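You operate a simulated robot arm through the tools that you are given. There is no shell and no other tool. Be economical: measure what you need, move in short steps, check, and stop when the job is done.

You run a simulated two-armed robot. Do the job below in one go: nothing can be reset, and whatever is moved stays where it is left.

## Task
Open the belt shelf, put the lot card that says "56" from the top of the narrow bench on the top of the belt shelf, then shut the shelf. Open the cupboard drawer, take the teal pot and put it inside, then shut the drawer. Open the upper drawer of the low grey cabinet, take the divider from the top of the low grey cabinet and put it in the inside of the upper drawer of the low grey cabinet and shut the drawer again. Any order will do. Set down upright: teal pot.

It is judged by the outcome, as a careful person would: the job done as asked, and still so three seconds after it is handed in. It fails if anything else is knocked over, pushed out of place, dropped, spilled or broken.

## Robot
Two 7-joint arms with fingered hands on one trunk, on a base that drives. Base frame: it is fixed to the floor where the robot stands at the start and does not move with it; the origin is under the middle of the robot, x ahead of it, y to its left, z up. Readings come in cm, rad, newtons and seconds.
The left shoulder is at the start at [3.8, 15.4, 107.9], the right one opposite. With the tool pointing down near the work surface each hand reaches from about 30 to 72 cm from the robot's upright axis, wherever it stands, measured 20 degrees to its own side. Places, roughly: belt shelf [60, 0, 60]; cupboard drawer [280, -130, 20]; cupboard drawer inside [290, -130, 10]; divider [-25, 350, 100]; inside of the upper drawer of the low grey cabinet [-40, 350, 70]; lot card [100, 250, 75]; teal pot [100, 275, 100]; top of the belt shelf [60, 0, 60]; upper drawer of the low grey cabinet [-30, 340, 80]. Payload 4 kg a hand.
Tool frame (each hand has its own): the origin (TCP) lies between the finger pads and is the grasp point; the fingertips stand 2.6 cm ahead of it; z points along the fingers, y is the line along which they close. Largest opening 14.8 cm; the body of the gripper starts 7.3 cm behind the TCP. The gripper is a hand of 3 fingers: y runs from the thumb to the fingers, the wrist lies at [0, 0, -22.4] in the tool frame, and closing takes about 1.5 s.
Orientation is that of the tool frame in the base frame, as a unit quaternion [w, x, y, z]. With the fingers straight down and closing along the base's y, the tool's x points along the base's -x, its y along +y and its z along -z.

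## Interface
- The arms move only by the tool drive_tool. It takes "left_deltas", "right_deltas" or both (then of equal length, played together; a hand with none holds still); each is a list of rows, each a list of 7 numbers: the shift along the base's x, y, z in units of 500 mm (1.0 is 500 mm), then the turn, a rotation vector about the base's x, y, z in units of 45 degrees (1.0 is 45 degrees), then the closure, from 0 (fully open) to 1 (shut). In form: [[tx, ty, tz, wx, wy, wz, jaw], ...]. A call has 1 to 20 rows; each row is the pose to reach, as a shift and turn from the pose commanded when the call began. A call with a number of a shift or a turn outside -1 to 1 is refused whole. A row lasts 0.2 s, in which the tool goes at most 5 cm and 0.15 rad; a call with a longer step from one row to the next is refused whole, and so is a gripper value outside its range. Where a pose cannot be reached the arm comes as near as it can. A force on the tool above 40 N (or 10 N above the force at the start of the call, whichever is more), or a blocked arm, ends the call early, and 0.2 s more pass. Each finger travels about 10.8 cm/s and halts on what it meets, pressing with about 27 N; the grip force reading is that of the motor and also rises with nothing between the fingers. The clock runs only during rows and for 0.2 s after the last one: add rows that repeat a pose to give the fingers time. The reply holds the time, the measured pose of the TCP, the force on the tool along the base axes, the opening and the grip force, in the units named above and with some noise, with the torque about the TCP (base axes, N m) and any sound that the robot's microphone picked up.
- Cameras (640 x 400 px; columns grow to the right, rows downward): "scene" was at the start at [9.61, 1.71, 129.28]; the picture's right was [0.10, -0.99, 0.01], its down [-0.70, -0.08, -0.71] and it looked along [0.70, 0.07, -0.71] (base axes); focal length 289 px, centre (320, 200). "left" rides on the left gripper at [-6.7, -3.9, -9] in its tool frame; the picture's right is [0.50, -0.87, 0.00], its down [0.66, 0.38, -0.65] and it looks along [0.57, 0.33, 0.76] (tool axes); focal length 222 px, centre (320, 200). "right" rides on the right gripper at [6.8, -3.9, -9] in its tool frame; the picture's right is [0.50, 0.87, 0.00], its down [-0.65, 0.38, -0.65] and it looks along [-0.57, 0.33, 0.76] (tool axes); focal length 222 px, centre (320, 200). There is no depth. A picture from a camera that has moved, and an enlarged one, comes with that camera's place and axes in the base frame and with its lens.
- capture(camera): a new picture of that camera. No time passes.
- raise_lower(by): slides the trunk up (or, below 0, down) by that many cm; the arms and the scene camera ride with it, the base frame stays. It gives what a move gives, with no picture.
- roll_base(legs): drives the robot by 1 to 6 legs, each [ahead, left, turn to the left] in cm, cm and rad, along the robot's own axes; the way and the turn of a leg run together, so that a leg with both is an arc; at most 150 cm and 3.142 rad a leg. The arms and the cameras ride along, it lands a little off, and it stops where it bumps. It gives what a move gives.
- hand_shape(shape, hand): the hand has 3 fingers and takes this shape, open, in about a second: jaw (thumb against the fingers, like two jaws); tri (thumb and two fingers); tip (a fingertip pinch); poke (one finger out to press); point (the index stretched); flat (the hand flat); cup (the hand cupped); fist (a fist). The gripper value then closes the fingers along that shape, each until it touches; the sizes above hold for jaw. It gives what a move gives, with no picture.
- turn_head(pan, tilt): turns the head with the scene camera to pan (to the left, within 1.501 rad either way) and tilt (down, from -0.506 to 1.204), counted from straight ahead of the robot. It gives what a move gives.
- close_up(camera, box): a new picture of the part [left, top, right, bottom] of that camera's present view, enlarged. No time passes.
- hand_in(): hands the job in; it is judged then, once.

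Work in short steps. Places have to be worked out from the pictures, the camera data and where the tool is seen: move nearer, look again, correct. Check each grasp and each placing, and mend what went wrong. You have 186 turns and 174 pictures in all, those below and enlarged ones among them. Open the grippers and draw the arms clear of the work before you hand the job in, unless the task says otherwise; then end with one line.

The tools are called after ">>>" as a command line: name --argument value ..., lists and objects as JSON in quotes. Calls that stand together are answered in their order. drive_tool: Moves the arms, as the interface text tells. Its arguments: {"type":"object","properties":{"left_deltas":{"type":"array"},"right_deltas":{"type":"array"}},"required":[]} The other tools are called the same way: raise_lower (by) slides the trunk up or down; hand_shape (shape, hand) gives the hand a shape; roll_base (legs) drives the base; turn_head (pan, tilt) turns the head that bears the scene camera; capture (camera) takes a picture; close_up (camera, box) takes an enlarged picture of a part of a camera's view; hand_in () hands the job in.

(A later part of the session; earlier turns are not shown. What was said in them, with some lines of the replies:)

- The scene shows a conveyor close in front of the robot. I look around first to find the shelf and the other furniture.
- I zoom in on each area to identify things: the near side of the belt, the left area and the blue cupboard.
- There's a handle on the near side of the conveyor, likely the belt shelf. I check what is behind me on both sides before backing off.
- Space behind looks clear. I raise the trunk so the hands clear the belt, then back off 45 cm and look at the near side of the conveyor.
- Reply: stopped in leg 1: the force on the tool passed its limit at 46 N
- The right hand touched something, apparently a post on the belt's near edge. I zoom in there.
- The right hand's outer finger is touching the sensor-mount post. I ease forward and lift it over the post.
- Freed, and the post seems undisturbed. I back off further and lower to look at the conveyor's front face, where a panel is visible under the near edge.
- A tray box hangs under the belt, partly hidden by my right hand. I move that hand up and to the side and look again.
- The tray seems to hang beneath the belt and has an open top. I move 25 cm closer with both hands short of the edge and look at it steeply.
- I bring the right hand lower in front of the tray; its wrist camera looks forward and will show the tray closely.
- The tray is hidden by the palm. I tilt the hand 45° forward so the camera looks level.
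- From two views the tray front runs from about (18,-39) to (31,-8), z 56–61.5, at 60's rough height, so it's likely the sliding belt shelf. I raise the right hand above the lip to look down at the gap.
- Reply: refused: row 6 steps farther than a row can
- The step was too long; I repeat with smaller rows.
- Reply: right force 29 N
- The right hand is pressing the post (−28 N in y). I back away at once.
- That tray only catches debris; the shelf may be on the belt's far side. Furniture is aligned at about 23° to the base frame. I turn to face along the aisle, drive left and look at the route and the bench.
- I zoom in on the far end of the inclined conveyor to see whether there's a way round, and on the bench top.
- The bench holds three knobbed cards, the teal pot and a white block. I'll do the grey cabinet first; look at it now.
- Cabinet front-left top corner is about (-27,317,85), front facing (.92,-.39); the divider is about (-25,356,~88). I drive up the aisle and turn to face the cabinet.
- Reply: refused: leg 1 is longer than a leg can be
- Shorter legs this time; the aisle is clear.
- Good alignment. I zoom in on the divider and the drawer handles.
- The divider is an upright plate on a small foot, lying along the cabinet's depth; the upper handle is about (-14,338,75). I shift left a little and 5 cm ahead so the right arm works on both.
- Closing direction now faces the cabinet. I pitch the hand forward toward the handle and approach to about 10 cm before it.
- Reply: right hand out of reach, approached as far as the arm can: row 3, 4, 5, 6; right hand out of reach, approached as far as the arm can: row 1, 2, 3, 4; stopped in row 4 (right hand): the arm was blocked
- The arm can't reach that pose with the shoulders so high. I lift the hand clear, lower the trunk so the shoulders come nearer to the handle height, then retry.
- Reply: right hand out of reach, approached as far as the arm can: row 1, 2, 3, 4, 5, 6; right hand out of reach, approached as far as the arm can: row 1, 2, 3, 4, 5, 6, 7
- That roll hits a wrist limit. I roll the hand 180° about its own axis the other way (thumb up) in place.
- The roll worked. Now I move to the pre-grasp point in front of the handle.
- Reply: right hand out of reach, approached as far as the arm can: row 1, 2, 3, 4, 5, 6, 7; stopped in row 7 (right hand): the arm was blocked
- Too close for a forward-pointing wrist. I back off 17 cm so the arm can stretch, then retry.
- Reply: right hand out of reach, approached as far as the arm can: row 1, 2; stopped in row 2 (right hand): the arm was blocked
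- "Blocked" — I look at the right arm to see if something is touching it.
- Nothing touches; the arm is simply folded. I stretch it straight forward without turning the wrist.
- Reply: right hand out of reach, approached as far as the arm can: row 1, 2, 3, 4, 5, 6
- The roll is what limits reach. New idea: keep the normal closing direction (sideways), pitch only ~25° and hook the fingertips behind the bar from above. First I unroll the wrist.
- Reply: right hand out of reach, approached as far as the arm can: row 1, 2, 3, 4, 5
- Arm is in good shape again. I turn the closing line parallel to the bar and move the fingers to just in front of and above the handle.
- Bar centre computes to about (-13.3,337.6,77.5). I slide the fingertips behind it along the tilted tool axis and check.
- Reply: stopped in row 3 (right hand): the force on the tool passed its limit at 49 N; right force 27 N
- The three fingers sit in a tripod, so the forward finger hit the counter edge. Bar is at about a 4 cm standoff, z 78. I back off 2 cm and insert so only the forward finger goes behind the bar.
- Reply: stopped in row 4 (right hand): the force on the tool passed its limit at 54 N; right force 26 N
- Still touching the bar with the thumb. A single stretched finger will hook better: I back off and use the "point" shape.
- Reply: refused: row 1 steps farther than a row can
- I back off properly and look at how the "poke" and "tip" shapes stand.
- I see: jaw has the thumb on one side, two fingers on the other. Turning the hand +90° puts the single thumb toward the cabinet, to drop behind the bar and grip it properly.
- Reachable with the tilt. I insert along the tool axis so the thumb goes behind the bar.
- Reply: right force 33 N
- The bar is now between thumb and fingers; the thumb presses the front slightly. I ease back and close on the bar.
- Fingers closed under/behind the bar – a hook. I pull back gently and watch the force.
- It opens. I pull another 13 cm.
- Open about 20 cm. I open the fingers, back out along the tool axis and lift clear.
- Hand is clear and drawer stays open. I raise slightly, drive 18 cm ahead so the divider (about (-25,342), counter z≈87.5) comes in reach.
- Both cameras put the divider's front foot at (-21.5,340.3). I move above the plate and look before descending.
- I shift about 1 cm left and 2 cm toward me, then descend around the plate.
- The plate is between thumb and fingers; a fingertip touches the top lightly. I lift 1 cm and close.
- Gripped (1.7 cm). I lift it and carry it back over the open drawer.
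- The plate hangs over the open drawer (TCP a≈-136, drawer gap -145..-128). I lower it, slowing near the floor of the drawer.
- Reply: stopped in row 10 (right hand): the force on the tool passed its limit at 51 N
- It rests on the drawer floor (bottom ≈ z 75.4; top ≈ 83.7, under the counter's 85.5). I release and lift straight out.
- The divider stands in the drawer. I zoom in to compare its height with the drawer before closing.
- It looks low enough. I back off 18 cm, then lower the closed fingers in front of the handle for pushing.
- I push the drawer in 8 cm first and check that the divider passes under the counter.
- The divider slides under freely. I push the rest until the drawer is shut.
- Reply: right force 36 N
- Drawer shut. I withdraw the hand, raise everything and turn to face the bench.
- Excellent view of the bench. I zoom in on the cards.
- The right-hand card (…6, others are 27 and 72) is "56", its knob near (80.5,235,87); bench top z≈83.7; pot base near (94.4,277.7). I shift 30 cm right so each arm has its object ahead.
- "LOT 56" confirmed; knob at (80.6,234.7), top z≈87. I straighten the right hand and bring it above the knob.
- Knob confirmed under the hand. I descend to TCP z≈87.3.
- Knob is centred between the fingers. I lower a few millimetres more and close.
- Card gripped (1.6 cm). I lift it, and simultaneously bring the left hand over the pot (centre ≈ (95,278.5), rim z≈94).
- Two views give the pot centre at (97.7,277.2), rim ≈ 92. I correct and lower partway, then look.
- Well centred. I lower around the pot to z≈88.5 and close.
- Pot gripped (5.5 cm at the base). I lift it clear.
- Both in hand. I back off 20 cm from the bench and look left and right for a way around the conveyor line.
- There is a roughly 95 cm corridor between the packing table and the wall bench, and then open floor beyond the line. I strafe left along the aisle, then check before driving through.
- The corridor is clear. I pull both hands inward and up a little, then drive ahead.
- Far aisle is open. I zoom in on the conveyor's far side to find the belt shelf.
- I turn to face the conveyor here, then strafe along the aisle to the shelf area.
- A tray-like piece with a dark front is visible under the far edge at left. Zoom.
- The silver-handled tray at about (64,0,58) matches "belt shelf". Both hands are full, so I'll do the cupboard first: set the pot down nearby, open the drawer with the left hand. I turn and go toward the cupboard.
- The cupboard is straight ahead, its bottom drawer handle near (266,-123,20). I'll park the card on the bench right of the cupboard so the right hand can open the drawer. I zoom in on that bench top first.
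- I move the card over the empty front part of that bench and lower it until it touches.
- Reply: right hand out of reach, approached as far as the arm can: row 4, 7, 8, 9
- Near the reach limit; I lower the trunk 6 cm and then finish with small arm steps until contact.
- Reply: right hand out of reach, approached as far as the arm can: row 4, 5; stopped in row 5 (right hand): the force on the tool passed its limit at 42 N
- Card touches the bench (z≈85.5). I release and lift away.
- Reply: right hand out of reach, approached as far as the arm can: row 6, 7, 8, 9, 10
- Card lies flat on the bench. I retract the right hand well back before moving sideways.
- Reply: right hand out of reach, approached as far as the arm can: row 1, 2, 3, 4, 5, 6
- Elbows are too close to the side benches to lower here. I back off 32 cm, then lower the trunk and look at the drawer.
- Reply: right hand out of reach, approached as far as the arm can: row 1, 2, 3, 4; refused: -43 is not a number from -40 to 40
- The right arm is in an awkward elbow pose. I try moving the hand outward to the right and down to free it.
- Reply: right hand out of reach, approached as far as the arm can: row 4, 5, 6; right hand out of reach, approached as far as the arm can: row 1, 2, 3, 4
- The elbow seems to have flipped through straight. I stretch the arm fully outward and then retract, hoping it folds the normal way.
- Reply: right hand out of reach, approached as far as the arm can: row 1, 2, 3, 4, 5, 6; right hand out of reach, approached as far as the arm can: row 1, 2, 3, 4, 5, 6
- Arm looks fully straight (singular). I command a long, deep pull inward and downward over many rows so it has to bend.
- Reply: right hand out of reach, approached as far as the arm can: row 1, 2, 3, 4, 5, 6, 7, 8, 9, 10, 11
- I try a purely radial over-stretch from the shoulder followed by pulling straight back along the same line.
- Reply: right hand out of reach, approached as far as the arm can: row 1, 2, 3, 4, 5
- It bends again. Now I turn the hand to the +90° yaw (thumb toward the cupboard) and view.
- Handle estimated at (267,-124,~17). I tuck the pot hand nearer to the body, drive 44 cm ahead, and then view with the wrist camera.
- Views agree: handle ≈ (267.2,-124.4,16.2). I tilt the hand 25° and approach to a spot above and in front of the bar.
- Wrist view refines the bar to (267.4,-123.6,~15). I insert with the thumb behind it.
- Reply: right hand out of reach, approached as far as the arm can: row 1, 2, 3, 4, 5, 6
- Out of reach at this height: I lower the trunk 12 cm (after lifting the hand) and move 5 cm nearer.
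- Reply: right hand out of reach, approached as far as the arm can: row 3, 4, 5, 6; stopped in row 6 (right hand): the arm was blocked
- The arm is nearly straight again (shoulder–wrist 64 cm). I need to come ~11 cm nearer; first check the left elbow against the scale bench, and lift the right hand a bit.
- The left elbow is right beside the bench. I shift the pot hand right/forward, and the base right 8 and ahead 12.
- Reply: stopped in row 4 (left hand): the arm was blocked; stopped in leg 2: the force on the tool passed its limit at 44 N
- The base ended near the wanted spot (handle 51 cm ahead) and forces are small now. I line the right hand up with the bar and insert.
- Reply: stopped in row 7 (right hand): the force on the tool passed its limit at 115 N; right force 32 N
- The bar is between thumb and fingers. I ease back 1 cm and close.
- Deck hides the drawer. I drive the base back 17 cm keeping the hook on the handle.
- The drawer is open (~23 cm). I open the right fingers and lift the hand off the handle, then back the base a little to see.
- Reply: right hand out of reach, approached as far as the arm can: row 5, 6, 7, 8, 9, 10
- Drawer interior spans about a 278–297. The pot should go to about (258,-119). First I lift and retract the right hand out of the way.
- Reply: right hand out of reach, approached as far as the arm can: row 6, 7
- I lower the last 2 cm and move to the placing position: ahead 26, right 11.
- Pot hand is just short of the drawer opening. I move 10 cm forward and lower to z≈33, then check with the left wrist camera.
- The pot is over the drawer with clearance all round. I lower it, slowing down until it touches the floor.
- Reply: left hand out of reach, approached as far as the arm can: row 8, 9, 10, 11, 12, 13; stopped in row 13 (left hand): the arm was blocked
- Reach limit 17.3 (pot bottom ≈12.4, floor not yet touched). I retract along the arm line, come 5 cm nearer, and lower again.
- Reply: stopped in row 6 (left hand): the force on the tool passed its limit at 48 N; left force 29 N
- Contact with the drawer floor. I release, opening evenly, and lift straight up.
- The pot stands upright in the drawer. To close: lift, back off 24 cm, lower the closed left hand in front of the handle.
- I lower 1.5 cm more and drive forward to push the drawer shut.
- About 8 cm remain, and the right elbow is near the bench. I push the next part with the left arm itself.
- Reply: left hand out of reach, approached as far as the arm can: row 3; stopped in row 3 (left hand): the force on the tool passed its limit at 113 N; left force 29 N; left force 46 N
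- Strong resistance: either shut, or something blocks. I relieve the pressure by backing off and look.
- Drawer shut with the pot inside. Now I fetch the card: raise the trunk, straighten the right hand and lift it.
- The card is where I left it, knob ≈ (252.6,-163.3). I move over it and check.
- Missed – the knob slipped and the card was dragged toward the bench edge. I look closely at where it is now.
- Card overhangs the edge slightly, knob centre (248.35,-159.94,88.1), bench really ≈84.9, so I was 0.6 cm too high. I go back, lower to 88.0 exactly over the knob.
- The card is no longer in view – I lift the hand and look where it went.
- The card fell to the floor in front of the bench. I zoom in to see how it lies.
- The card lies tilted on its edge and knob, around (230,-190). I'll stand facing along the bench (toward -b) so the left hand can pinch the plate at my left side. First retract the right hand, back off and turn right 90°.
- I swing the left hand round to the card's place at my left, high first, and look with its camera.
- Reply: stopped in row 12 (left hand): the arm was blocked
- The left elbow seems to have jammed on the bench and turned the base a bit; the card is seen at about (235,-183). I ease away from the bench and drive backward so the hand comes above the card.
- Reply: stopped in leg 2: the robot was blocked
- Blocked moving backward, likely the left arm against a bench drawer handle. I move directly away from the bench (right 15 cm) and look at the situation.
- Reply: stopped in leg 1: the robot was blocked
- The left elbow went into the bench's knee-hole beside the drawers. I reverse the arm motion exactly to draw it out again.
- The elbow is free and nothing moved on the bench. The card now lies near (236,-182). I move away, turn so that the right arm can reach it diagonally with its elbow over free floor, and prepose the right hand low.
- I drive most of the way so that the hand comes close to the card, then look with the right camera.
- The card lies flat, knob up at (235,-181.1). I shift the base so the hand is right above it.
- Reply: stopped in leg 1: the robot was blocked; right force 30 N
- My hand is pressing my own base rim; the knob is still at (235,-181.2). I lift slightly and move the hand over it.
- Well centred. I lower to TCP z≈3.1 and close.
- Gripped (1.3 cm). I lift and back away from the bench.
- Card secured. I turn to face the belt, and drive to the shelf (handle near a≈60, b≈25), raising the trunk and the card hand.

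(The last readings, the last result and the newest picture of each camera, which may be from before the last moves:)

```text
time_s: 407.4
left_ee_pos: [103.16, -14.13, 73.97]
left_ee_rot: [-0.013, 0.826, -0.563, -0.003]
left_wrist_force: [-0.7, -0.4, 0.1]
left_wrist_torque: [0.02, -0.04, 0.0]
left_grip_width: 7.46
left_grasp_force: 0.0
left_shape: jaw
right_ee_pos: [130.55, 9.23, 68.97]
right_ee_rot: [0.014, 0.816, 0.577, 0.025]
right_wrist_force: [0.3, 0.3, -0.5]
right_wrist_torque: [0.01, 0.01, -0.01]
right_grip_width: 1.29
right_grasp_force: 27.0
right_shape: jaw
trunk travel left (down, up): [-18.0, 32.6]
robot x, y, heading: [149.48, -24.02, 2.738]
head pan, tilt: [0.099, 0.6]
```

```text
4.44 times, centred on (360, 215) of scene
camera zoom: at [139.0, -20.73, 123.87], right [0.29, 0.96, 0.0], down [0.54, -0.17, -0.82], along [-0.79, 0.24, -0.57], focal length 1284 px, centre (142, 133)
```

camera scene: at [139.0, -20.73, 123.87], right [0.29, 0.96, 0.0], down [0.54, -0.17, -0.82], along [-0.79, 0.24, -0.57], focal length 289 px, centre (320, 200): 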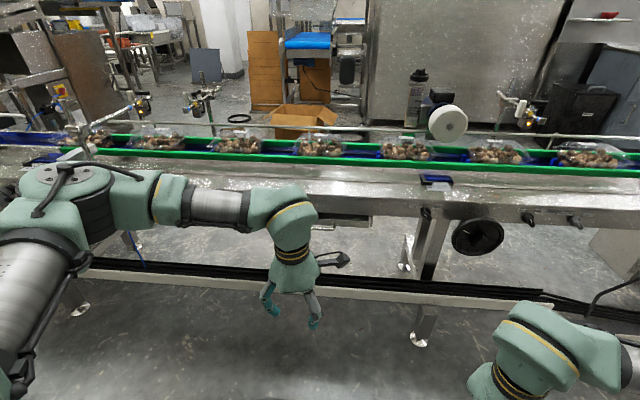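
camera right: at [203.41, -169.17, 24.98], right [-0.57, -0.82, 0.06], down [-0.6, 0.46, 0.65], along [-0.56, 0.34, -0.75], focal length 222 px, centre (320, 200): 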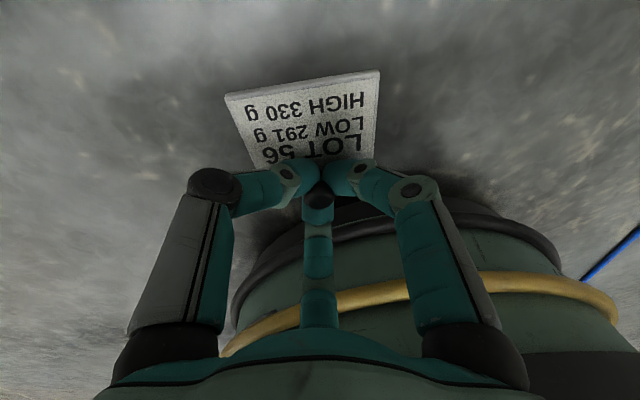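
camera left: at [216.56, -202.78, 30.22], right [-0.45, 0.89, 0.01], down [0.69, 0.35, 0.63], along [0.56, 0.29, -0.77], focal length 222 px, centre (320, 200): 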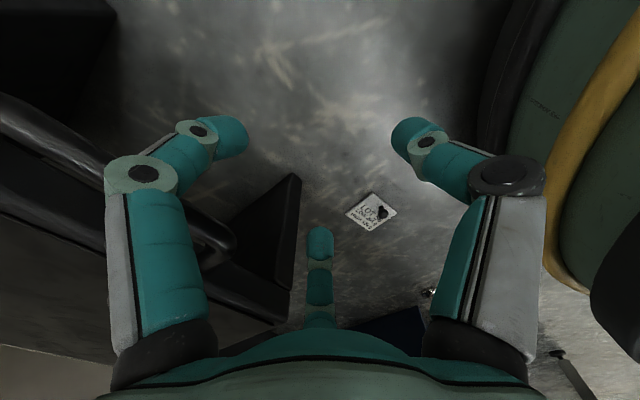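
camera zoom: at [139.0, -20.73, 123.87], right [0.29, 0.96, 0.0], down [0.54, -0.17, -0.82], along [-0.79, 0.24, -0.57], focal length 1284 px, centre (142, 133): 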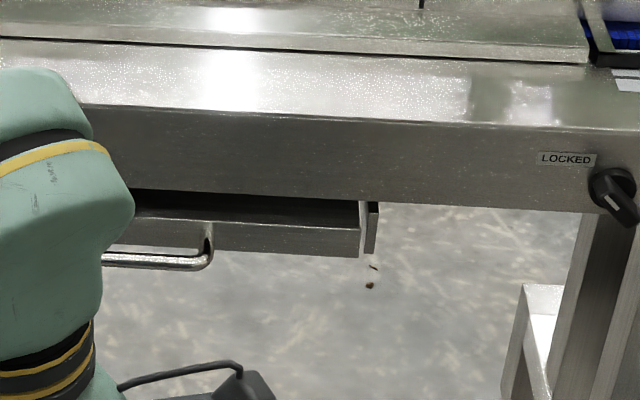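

The handle's centre computes to about (65.8,0.6,60.5). I move 21 cm ahead and finish turning and tilting the left hand.

>>> roll_base --legs '[[21, 0, 0]]'

>>> drive_tool --left_deltas '[[0, 0, 0, 0, 0, -0.18, 0.5], [0, 0, 0, 0, 0, -0.36, 0.5], [0, 0, 0, 0, 0, -0.54, 0.5], [0, 0, 0, 0, 0, -0.72, 0.5], [0, 0, 0, 0, 0, -0.9, 0.5], [0, 0, 0, 0, 0, -1, 0.5]]'

>>> drive_tool --left_deltas '[[0, 0, 0, 0.07, 0.16, 0, 0.5], [0, 0, 0, 0.14, 0.32, 0, 0.5], [0, 0, 0, 0.2, 0.48, 0, 0.5], [0, 0, 0, 0.217, 0.512, 0, 0.5]]'

```text
time_s: 409.1
left_ee_pos: [83.77, -6.12, 73.99]
left_ee_rot: [-0.013, 0.827, -0.562, -0.002]
left_wrist_force: [0.0, -0.9, 0.4]
left_wrist_torque: [0.02, -0.01, 0.0]
left_grip_width: 7.46
left_grasp_force: 0.1
left_shape: jaw
right_ee_pos: [111.19, 17.24, 69.0]
right_ee_rot: [0.013, 0.816, 0.578, 0.025]
right_wrist_force: [-0.1, 0.7, -0.1]
right_wrist_torque: [-0.01, 0.01, 0.0]
right_grip_width: 1.32
right_grasp_force: 26.7
right_shape: jaw
trunk travel left (down, up): [-18.0, 32.6]
robot x, y, heading: [130.36, -16.06, 2.749]
head pan, tilt: [0.099, 0.6]
```

```text
time_s: 410.4
left_ee_pos: [83.89, -6.22, 74.0]
left_ee_rot: [0.013, -0.549, 0.836, -0.002]
left_wrist_force: [0.5, 0.4, 0.6]
left_wrist_torque: [-0.02, 0.0, 0.01]
left_grip_width: 7.46
left_grasp_force: 0.0
left_shape: jaw
right_ee_pos: [111.28, 17.19, 68.96]
right_ee_rot: [0.014, 0.815, 0.578, 0.026]
right_wrist_force: [0.3, 0.4, -0.5]
right_wrist_torque: [-0.03, -0.01, 0.02]
right_grip_width: 1.29
right_grasp_force: 27.1
right_shape: jaw
trunk travel left (down, up): [-18.0, 32.6]
robot x, y, heading: [129.9, -16.09, 2.74]
head pan, tilt: [0.099, 0.6]
```

```text
time_s: 411.4
left_ee_pos: [83.76, -6.22, 73.95]
left_ee_rot: [-0.107, -0.535, 0.819, 0.178]
left_wrist_force: [0.0, 0.3, 0.5]
left_wrist_torque: [0.06, -0.01, 0.0]
left_grip_width: 7.46
left_grasp_force: 0.1
left_shape: jaw
right_ee_pos: [111.19, 17.23, 68.96]
right_ee_rot: [0.013, 0.816, 0.578, 0.025]
right_wrist_force: [-1.1, -0.1, -0.2]
right_wrist_torque: [0.02, -0.01, 0.02]
right_grip_width: 1.3
right_grasp_force: 27.4
right_shape: jaw
trunk travel left (down, up): [-18.0, 32.6]
robot x, y, heading: [130.3, -15.74, 2.746]
head pan, tilt: [0.099, 0.6]
```

Orientation reached. I look with the left wrist camera to locate the bar.

>>> capture --camera "left"

```text
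9 pictures are left
camera left: at [93.05, -3.12, 80.89], right [0.52, -0.77, -0.36], down [-0.34, -0.58, 0.74], along [-0.78, -0.27, -0.57], focal length 222 px, centre (320, 200)
```

left: 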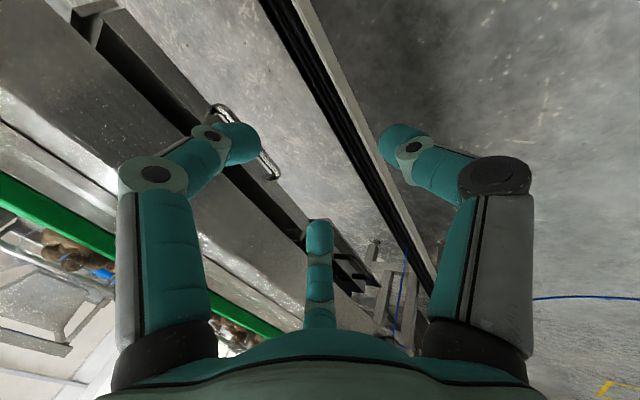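

Bar centre ≈ (66.5,0.4,61). I insert the fingers behind it along the tool axis.

>>> drive_tool --left_deltas '[[-0.08, 0.029, -0.048, 0, 0, 0, 0.5], [-0.16, 0.058, -0.097, 0, 0, 0, 0.5], [-0.24, 0.086, -0.145, 0, 0, 0, 0.5], [-0.255, 0.092, -0.18, 0, 0, 0, 0.5], [-0.27, 0.099, -0.217, 0, 0, 0, 0.5], [-0.286, 0.105, -0.254, 0, 0, 0, 0.5], [-0.301, 0.112, -0.291, 0, 0, 0, 0.5]]'

>>> capture --camera "left"

```text
time_s: 413.1
left_ee_pos: [69.1, 0.03, 60.47]
left_ee_rot: [-0.106, -0.532, 0.819, 0.186]
left_wrist_force: [14.8, -2.7, 22.0]
left_wrist_torque: [-0.33, 0.92, 0.17]
left_grip_width: 6.25
left_grasp_force: 0.1
left_shape: jaw
right_ee_pos: [111.56, 17.24, 69.09]
right_ee_rot: [0.013, 0.816, 0.578, 0.025]
right_wrist_force: [-1.1, 0.1, -1.8]
right_wrist_torque: [-0.01, 0.01, 0.01]
right_grip_width: 1.31
right_grasp_force: 26.4
right_shape: jaw
trunk travel left (down, up): [-18.0, 32.6]
robot x, y, heading: [130.34, -15.93, 2.743]
head pan, tilt: [0.099, 0.6]
stopped in row 7 (left hand): the force on the tool passed its limit at 45 N (the readings are from after the stop); the commanded pose is now the measured one
```

```text
8 pictures are left
camera left: at [78.37, 2.95, 67.33], right [0.52, -0.77, -0.37], down [-0.34, -0.58, 0.74], along [-0.79, -0.25, -0.57], focal length 222 px, centre (320, 200)
```

left: 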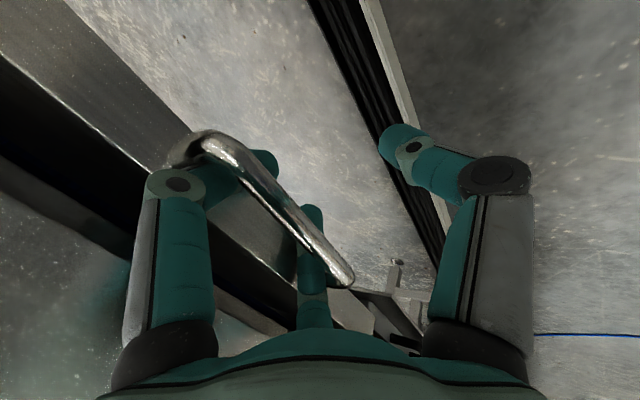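

The bar is between the fingers and thumb. I ease back slightly, close, then pull gently.

>>> drive_tool --left_deltas '[[0.01, -0.004, 0, 0, 0, 0, 0.6], [0.012, -0.005, 0, 0, 0, 0, 0.75], [0.012, -0.005, 0, 0, 0, 0, 0.9], [0.012, -0.005, 0, 0, 0, 0, 1], [0.012, -0.005, 0, 0, 0, 0, 1], [0.012, -0.005, 0, 0, 0, 0, 1]]'

>>> drive_tool --left_deltas '[[0.03, -0.0125, 0, 0, 0, 0, 1], [0.06, -0.025, 0, 0, 0, 0, 1], [0.09, -0.038, 0, 0, 0, 0, 1], [0.12, -0.05, 0, 0, 0, 0, 1]]'

>>> capture --camera "scene"

```text
time_s: 414.5
left_ee_pos: [69.43, -0.46, 59.82]
left_ee_rot: [-0.106, -0.533, 0.82, 0.181]
left_wrist_force: [-1.2, 2.0, -0.5]
left_wrist_torque: [-0.03, -0.06, 0.06]
left_grip_width: 0.0
left_grasp_force: 26.5
left_shape: jaw
right_ee_pos: [111.25, 17.32, 69.07]
right_ee_rot: [0.013, 0.816, 0.578, 0.025]
right_wrist_force: [0.1, -0.6, -0.3]
right_wrist_torque: [0.01, 0.04, -0.04]
right_grip_width: 1.28
right_grasp_force: 26.7
right_shape: jaw
trunk travel left (down, up): [-18.0, 32.6]
robot x, y, heading: [130.03, -16.08, 2.741]
head pan, tilt: [0.099, 0.6]
```

```text
time_s: 415.5
left_ee_pos: [75.59, -3.1, 59.9]
left_ee_rot: [-0.106, -0.533, 0.82, 0.181]
left_wrist_force: [-1.8, -0.1, 0.4]
left_wrist_torque: [-0.04, -0.03, 0.01]
left_grip_width: 0.03
left_grasp_force: 26.8
left_shape: jaw
right_ee_pos: [111.45, 17.32, 69.01]
right_ee_rot: [0.013, 0.816, 0.578, 0.025]
right_wrist_force: [0.1, -0.2, -1.3]
right_wrist_torque: [0.01, -0.01, 0.02]
right_grip_width: 1.32
right_grasp_force: 26.9
right_shape: jaw
trunk travel left (down, up): [-18.0, 32.6]
robot x, y, heading: [130.28, -15.91, 2.747]
head pan, tilt: [0.099, 0.6]
```

```text
7 pictures are left
camera scene: at [119.83, -12.66, 123.88], right [0.29, 0.96, 0.0], down [0.54, -0.17, -0.82], along [-0.79, 0.24, -0.57], focal length 289 px, centre (320, 200)
```

scene: 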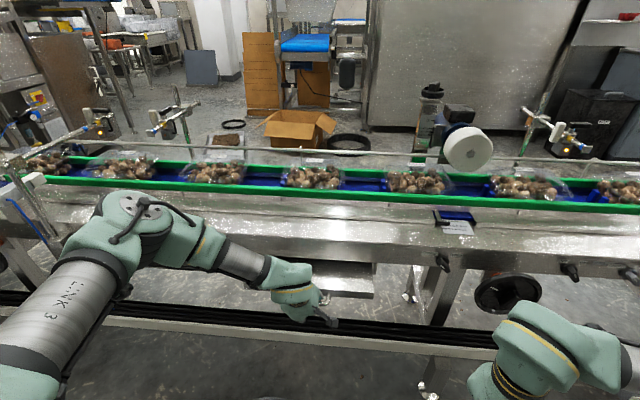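

It opens. I pull another 13 cm by driving the base back.

>>> roll_base --legs '[[-13, 0, 0]]'

>>> close_up --camera "scene" --box '[220, 190, 480, 350]'

```text
time_s: 416.8
left_ee_pos: [85.81, -7.57, 60.42]
left_ee_rot: [-0.112, -0.534, 0.816, 0.191]
left_wrist_force: [-5.5, 1.4, 0.0]
left_wrist_torque: [-0.03, -0.1, 0.14]
left_grip_width: 0.02
left_grasp_force: 27.3
left_shape: jaw
right_ee_pos: [122.8, 12.49, 68.91]
right_ee_rot: [0.013, 0.816, 0.578, 0.026]
right_wrist_force: [-0.2, 0.3, -0.4]
right_wrist_torque: [0.0, 0.01, 0.0]
right_grip_width: 1.3
right_grasp_force: 27.0
right_shape: jaw
trunk travel left (down, up): [-18.0, 32.6]
robot x, y, heading: [141.08, -20.9, 2.739]
head pan, tilt: [0.099, 0.6]
stopped in leg 1: the force on the tool passed its limit at 54 N (the readings are from after the stop); the commanded pose is now the measured one
```

```text
2.46 times, centred on (350, 270) of scene
camera zoom: at [131.07, -17.36, 123.87], right [0.29, 0.96, 0.0], down [0.54, -0.17, -0.82], along [-0.79, 0.24, -0.57], focal length 711 px, centre (246, 28)
```

zoom: 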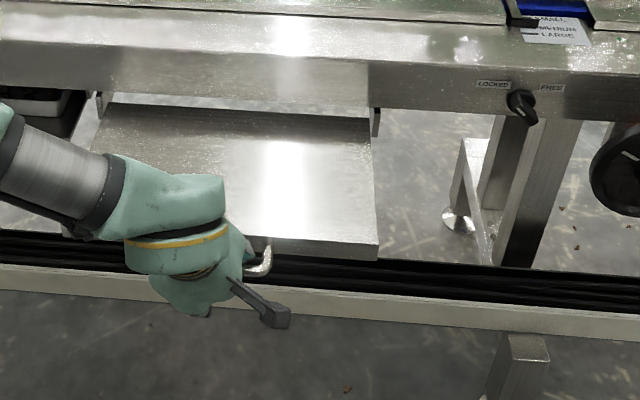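

Fully open: a flat plate. I release the handle with the left hand and withdraw it upward.

>>> drive_tool --left_deltas '[[-0.01, 0.004, 0, 0, 0, 0, 0.8], [-0.01, 0.004, 0, 0, 0, 0, 0.6], [-0.012, 0.005, 0, 0, 0, 0, 0.5], [-0.012, 0.005, 0, 0, 0, 0, 0.5], [0.008, -0.004, 0.05, 0, 0, 0, 0.5], [0.03, -0.013, 0.1, 0, 0, 0, 0.5], [0.05, -0.022, 0.15, 0, 0, 0, 0.5], [0.08, -0.035, 0.22, 0, 0, 0, 0.5], [0.1, -0.06, 0.3, 0, 0, 0, 0.5], [0.1, -0.12, 0.36, 0, 0, 0, 0.5]]'

>>> roll_base --legs '[[0, 12, 0], [12, 0, 0]]'

```text
time_s: 419.0
left_ee_pos: [91.12, -13.47, 78.29]
left_ee_rot: [-0.111, -0.534, 0.817, 0.19]
left_wrist_force: [0.1, -0.2, 0.7]
left_wrist_torque: [0.04, -0.02, -0.02]
left_grip_width: 7.36
left_grasp_force: 0.0
left_shape: jaw
right_ee_pos: [122.8, 12.49, 69.13]
right_ee_rot: [0.012, 0.816, 0.577, 0.026]
right_wrist_force: [0.2, -0.6, -0.4]
right_wrist_torque: [-0.02, -0.04, 0.02]
right_grip_width: 1.31
right_grasp_force: 27.2
right_shape: jaw
trunk travel left (down, up): [-18.0, 32.6]
robot x, y, heading: [141.91, -20.87, 2.743]
head pan, tilt: [0.099, 0.6]
```

```text
time_s: 421.1
left_ee_pos: [75.27, -19.88, 78.25]
left_ee_rot: [-0.111, -0.534, 0.816, 0.19]
left_wrist_force: [0.2, -0.8, -0.9]
left_wrist_torque: [-0.01, -0.04, -0.01]
left_grip_width: 7.35
left_grasp_force: 0.1
left_shape: jaw
right_ee_pos: [106.87, 6.06, 68.97]
right_ee_rot: [0.013, 0.816, 0.577, 0.026]
right_wrist_force: [-0.8, 0.3, -0.5]
right_wrist_torque: [-0.01, 0.0, -0.01]
right_grip_width: 1.32
right_grasp_force: 27.1
right_shape: jaw
trunk travel left (down, up): [-18.0, 32.6]
robot x, y, heading: [125.94, -27.07, 2.744]
head pan, tilt: [0.099, 0.6]
```

I raise the card, bring it over the plate and lower slowly to contact.

>>> drive_tool --right_deltas '[[-0.02, 0, 0.07, 0, 0, 0, 1], [-0.1, -0.003, 0.12, 0, 0, 0, 1], [-0.19, -0.006, 0.12, 0, 0, 0, 1], [-0.28, -0.01, 0.12, 0, 0, 0, 1], [-0.37, -0.012, 0.12, 0, 0, 0, 1], [-0.46, -0.015, 0.12, 0, 0, 0, 1], [-0.54, -0.018, 0.12, 0, 0, 0, 1], [-0.6, -0.02, 0.12, 0, 0, 0, 1]]'

>>> capture --camera "scene"

```text
time_s: 422.9
left_ee_pos: [75.28, -19.83, 78.31]
left_ee_rot: [-0.11, -0.534, 0.816, 0.19]
left_wrist_force: [-1.1, 0.8, -0.1]
left_wrist_torque: [0.03, 0.0, 0.0]
left_grip_width: 7.36
left_grasp_force: 0.0
left_shape: jaw
right_ee_pos: [76.79, 5.13, 75.08]
right_ee_rot: [0.013, 0.816, 0.578, 0.026]
right_wrist_force: [-0.5, -0.4, 0.0]
right_wrist_torque: [-0.01, -0.04, 0.01]
right_grip_width: 1.32
right_grasp_force: 26.7
right_shape: jaw
trunk travel left (down, up): [-18.0, 32.6]
robot x, y, heading: [126.03, -27.43, 2.75]
head pan, tilt: [0.099, 0.6]
```

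```text
5 pictures are left
camera scene: at [115.35, -23.92, 123.87], right [0.29, 0.96, 0.0], down [0.54, -0.17, -0.82], along [-0.79, 0.24, -0.57], focal length 289 px, centre (320, 200)
```

scene: 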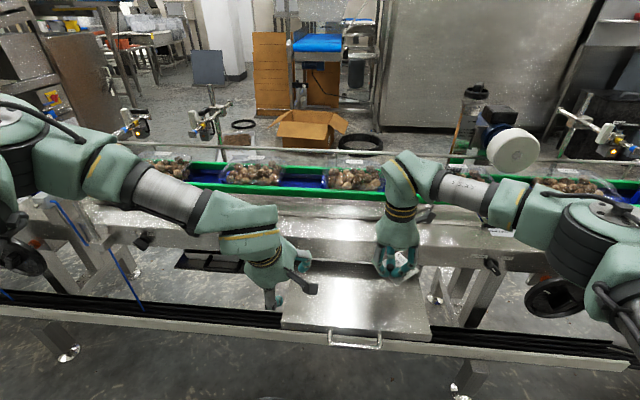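

The card is over the right half of the plate. I lower until it touches and release.

>>> drive_tool --right_deltas '[[0, 0, -0.06, 0, 0, 0, 1], [0, 0, -0.11, 0, 0, 0, 1], [0, 0, -0.14, 0, 0, 0, 1], [0, 0, -0.155, 0, 0, 0, 1], [0, 0, -0.17, 0, 0, 0, 1], [0, 0, -0.185, 0, 0, 0, 1], [0, 0, -0.2, 0, 0, 0, 1], [0, 0, -0.215, 0, 0, 0, 1], [0, 0, -0.23, 0, 0, 0, 1], [0, 0, -0.245, 0, 0, 0, 1], [0, 0, -0.26, 0, 0, 0, 1], [0, 0, -0.275, 0, 0, 0, 1]]'

```text
time_s: 424.5
left_ee_pos: [75.38, -19.95, 78.41]
left_ee_rot: [-0.111, -0.533, 0.817, 0.19]
left_wrist_force: [-0.7, 0.3, -1.2]
left_wrist_torque: [-0.02, 0.04, -0.03]
left_grip_width: 7.37
left_grasp_force: 0.1
left_shape: jaw
right_ee_pos: [76.49, 5.25, 66.21]
right_ee_rot: [0.01, 0.817, 0.576, 0.018]
right_wrist_force: [2.8, 1.0, 23.2]
right_wrist_torque: [-0.22, -0.11, 0.06]
right_grip_width: 1.36
right_grasp_force: 27.8
right_shape: jaw
trunk travel left (down, up): [-18.0, 32.6]
robot x, y, heading: [125.95, -27.59, 2.743]
head pan, tilt: [0.099, 0.6]
stopped in row 7 (right hand): the force on the tool passed its limit at 47 N (the readings are from after the stop); the commanded pose is now the measured one
```

Contact at z 66.2. I open gently and lift straight up.

>>> drive_tool --right_deltas '[[0, 0, 0.004, 0, 0, 0, 0.93], [0, 0, 0.004, 0, 0, 0, 0.85], [0, 0, 0.004, 0, 0, 0, 0.75], [0, 0, 0.004, 0, 0, 0, 0.6], [0, 0, 0.004, 0, 0, 0, 0.5], [0, 0, 0.03, 0, 0, 0, 0.5], [0, 0, 0.09, 0, 0, 0, 0.5], [0, 0, 0.16, 0, 0, 0, 0.5], [0.05, 0, 0.22, 0, 0, 0, 0.5], [0.13, 0, 0.24, 0, 0, 0, 0.5], [0.22, 0.0, 0.24, 0, 0, 0, 0.5], [0.31, 0.0, 0.24, 0, 0, 0, 0.5]]'

>>> close_up --camera "scene" --box '[240, 220, 480, 360]'

```text
time_s: 427.1
left_ee_pos: [75.42, -19.8, 78.41]
left_ee_rot: [-0.112, -0.534, 0.816, 0.191]
left_wrist_force: [0.3, 0.0, 0.0]
left_wrist_torque: [0.01, -0.01, 0.01]
left_grip_width: 7.37
left_grasp_force: 0.1
left_shape: jaw
right_ee_pos: [92.14, 5.37, 77.9]
right_ee_rot: [0.011, 0.817, 0.576, 0.021]
right_wrist_force: [-0.1, -0.5, -0.1]
right_wrist_torque: [0.02, -0.02, 0.01]
right_grip_width: 7.34
right_grasp_force: 0.0
right_shape: jaw
trunk travel left (down, up): [-18.0, 32.6]
robot x, y, heading: [126.05, -27.23, 2.744]
head pan, tilt: [0.099, 0.6]
```

```text
2.67 times, centred on (360, 290) of scene
camera zoom: at [115.54, -23.82, 123.88], right [0.29, 0.96, 0.0], down [0.54, -0.17, -0.83], along [-0.79, 0.24, -0.56], focal length 770 px, centre (213, -40)
```

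zoom: 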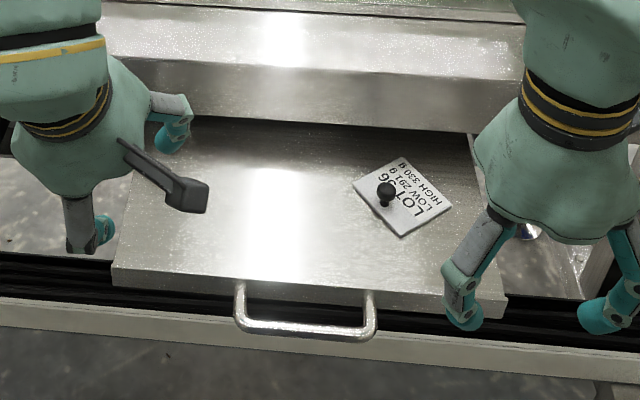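

The card "56" lies flat on the shelf. I move the right hand away and bring the closed left fingers in front of the handle to push.

>>> drive_tool --right_deltas '[[0.08, 0.01, 0.02, 0, 0, 0, 0.5], [0.16, 0.02, 0.04, 0, 0, 0, 0.5], [0.24, 0.03, 0.06, 0, 0, 0, 0.5], [0.3, 0.06, 0.06, 0, 0, 0, 0.5], [0.3, 0.06, 0.06, 0, 0, 0, 0.5], [0.3, 0.06, 0.06, 0, 0, 0, 0.5], [0.3, 0.06, 0.06, 0, 0, 0, 0.5], [0.3, 0.06, 0.06, 0, 0, 0, 0.5], [0.3, 0.06, 0.06, 0, 0, 0, 0.5]]' --left_deltas '[[0.08, 0.0, 0, 0, 0, 0, 0.7], [0.16, 0.02, 0, 0, 0, 0, 1], [0.23, 0.07, 0, 0, 0, 0, 1], [0.28, 0.14, 0, 0, 0, 0, 1], [0.3, 0.2, -0.04, 0, 0, 0, 1], [0.3, 0.21, -0.13, 0, 0, 0, 1], [0.29, 0.215, -0.22, 0, 0, 0, 1], [0.28, 0.22, -0.3, 0, 0, 0, 1], [0.27, 0.225, -0.345, 0, 0, 0, 1]]'

```text
time_s: 429.1
left_ee_pos: [88.87, -8.59, 61.06]
left_ee_rot: [-0.112, -0.534, 0.816, 0.19]
left_wrist_force: [-0.7, 0.3, -0.4]
left_wrist_torque: [-0.01, 0.01, 0.01]
left_grip_width: 0.0
left_grasp_force: 27.1
left_shape: jaw
right_ee_pos: [107.14, 8.15, 80.83]
right_ee_rot: [0.01, 0.817, 0.576, 0.021]
right_wrist_force: [0.1, 0.2, 0.2]
right_wrist_torque: [-0.01, 0.0, -0.03]
right_grip_width: 7.39
right_grasp_force: 0.1
right_shape: jaw
trunk travel left (down, up): [-18.0, 32.6]
robot x, y, heading: [125.95, -26.83, 2.742]
head pan, tilt: [0.099, 0.6]
```

I push gently about 11 cm and check how the card fares at the panel.

>>> drive_tool --left_deltas '[[-0.025, 0.0105, 0, 0, 0, 0, 1], [-0.05, 0.021, 0, 0, 0, 0, 1], [-0.075, 0.0315, 0, 0, 0, 0, 1], [-0.1, 0.042, 0, 0, 0, 0, 1], [-0.125, 0.0525, 0, 0, 0, 0, 1], [-0.15, 0.063, 0, 0, 0, 0, 1], [-0.175, 0.0735, 0, 0, 0, 0, 1], [-0.2, 0.084, 0, 0, 0, 0, 1]]'

>>> close_up --camera "scene" --box '[260, 200, 480, 340]'

```text
time_s: 430.9
left_ee_pos: [78.87, -4.34, 61.18]
left_ee_rot: [-0.111, -0.534, 0.816, 0.191]
left_wrist_force: [1.3, -0.8, 0.2]
left_wrist_torque: [-0.01, -0.02, 0.01]
left_grip_width: 0.0
left_grasp_force: 26.3
left_shape: jaw
right_ee_pos: [107.15, 8.3, 80.85]
right_ee_rot: [0.011, 0.816, 0.577, 0.021]
right_wrist_force: [0.1, 0.0, -0.8]
right_wrist_torque: [0.03, 0.0, 0.0]
right_grip_width: 7.36
right_grasp_force: 0.1
right_shape: jaw
trunk travel left (down, up): [-18.0, 32.6]
robot x, y, heading: [126.11, -27.37, 2.743]
head pan, tilt: [0.099, 0.6]
```

```text
2.86 times, centred on (370, 270) of scene
camera zoom: at [115.42, -23.85, 123.88], right [0.29, 0.96, 0.0], down [0.54, -0.17, -0.82], along [-0.79, 0.24, -0.57], focal length 825 px, centre (177, 0)
```

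zoom: 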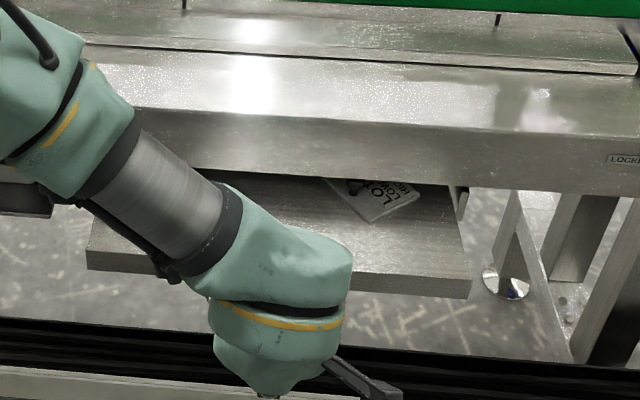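

The knob is just passing beneath the panel with no resistance. I continue gently until it's shut.

>>> drive_tool --left_deltas '[[-0.025, 0.0105, 0, 0, 0, 0, 1], [-0.05, 0.021, 0, 0, 0, 0, 1], [-0.075, 0.0315, 0, 0, 0, 0, 1], [-0.1, 0.042, 0, 0, 0, 0, 1], [-0.125, 0.0525, 0, 0, 0, 0, 1], [-0.15, 0.063, 0, 0, 0, 0, 1], [-0.175, 0.0735, 0, 0, 0, 0, 1], [-0.195, 0.082, 0, 0, 0, 0, 1], [-0.215, 0.09, 0, 0, 0, 0, 1], [-0.23, 0.0966, 0, 0, 0, 0, 1]]'

>>> close_up --camera "scene" --box '[260, 200, 480, 340]'

```text
time_s: 432.6
left_ee_pos: [70.81, -0.69, 60.44]
left_ee_rot: [-0.104, -0.536, 0.818, 0.18]
left_wrist_force: [18.7, -9.1, 4.7]
left_wrist_torque: [0.09, 0.47, 0.48]
left_grip_width: 0.02
left_grasp_force: 27.6
left_shape: jaw
right_ee_pos: [107.23, 8.16, 80.77]
right_ee_rot: [0.01, 0.817, 0.577, 0.022]
right_wrist_force: [0.4, 0.8, 0.2]
right_wrist_torque: [-0.01, -0.05, 0.01]
right_grip_width: 7.32
right_grasp_force: 0.1
right_shape: jaw
trunk travel left (down, up): [-18.0, 32.6]
robot x, y, heading: [125.74, -27.67, 2.742]
head pan, tilt: [0.099, 0.6]
stopped in row 8 (left hand): the force on the tool passed its limit at 45 N (the readings are from after the stop); the commanded pose is now the measured one
```

```text
2.86 times, centred on (370, 270) of scene
camera zoom: at [115.56, -23.93, 123.88], right [0.29, 0.96, 0.0], down [0.54, -0.17, -0.83], along [-0.79, 0.24, -0.56], focal length 825 px, centre (177, 0)
```

zoom: 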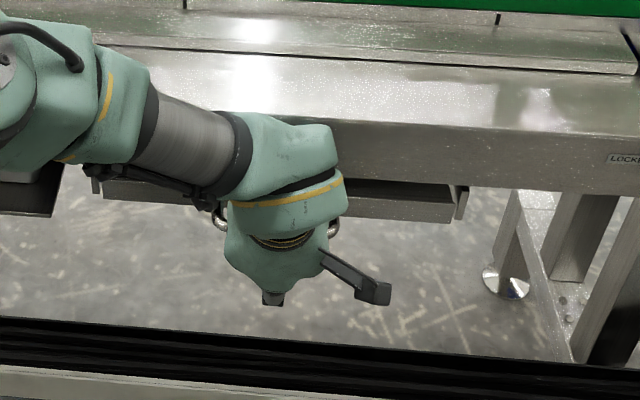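

Comparing with the earlier closed view (front edge relative to the fixed bracket), the shelf is shut. I withdraw both hands, back off and take a last look.

>>> drive_tool --left_deltas '[[0.04, -0.017, 0, 0, 0, 0, 0.9], [0.1, -0.042, 0.02, 0, 0, 0, 0.7], [0.17, -0.07, 0.05, 0, 0, 0, 0.5], [0.24, -0.1, 0.1, 0, 0, 0, 0.4], [0.28, -0.12, 0.18, 0, 0, 0, 0.3], [0.28, -0.12, 0.26, 0, 0, 0, 0.3]]'

>>> roll_base --legs '[[-22, 0, 0]]'

>>> close_up --camera "scene" --box '[290, 170, 450, 260]'

```text
time_s: 434.1
left_ee_pos: [84.5, -6.6, 73.71]
left_ee_rot: [-0.106, -0.536, 0.817, 0.183]
left_wrist_force: [-0.4, 0.1, 0.5]
left_wrist_torque: [0.03, 0.0, 0.01]
left_grip_width: 10.31
left_grasp_force: 0.1
left_shape: jaw
right_ee_pos: [107.14, 8.2, 80.87]
right_ee_rot: [0.01, 0.817, 0.576, 0.021]
right_wrist_force: [0.0, 0.3, 0.4]
right_wrist_torque: [0.02, 0.01, -0.02]
right_grip_width: 7.36
right_grasp_force: 0.1
right_shape: jaw
trunk travel left (down, up): [-18.0, 32.6]
robot x, y, heading: [126.04, -27.36, 2.749]
head pan, tilt: [0.099, 0.6]
```

```text
time_s: 435.7
left_ee_pos: [104.94, -15.14, 73.73]
left_ee_rot: [-0.106, -0.534, 0.818, 0.183]
left_wrist_force: [0.0, 0.4, -0.8]
left_wrist_torque: [0.0, -0.03, -0.03]
left_grip_width: 10.36
left_grasp_force: 0.1
left_shape: jaw
right_ee_pos: [127.52, -0.32, 80.87]
right_ee_rot: [0.01, 0.816, 0.577, 0.02]
right_wrist_force: [0.6, -0.3, -0.3]
right_wrist_torque: [0.0, 0.02, 0.0]
right_grip_width: 7.36
right_grasp_force: 0.0
right_shape: jaw
trunk travel left (down, up): [-18.0, 32.6]
robot x, y, heading: [145.68, -36.04, 2.746]
head pan, tilt: [0.099, 0.6]
```

```text
4.00 times, centred on (370, 215) of scene
camera zoom: at [135.88, -32.45, 123.88], right [0.29, 0.96, 0.0], down [0.54, -0.17, -0.83], along [-0.79, 0.24, -0.56], focal length 1156 px, centre (120, 140)
```

zoom: 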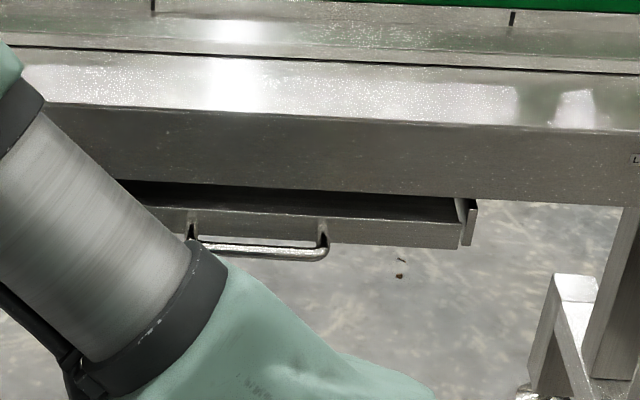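

The shelf view matches its original closed look. All three places are shut, both hands are open and clear, so I hand in.

>>> hand_in

```text
The job is handed in.
```

The job is handed in, with one mishap: the LOT 56 card fell to the floor while I was moving it. I picked it up and laid it flat on the belt shelf, which is now shut. The teal pot stands upright in the shut cupboard drawer, and the divider is in the shut upper drawer of the grey cabinet. While moving I also bumped the belt's sensor post twice and caught my left elbow under the bench beside the cupboard; in later views I saw nothing knocked over or out of place.
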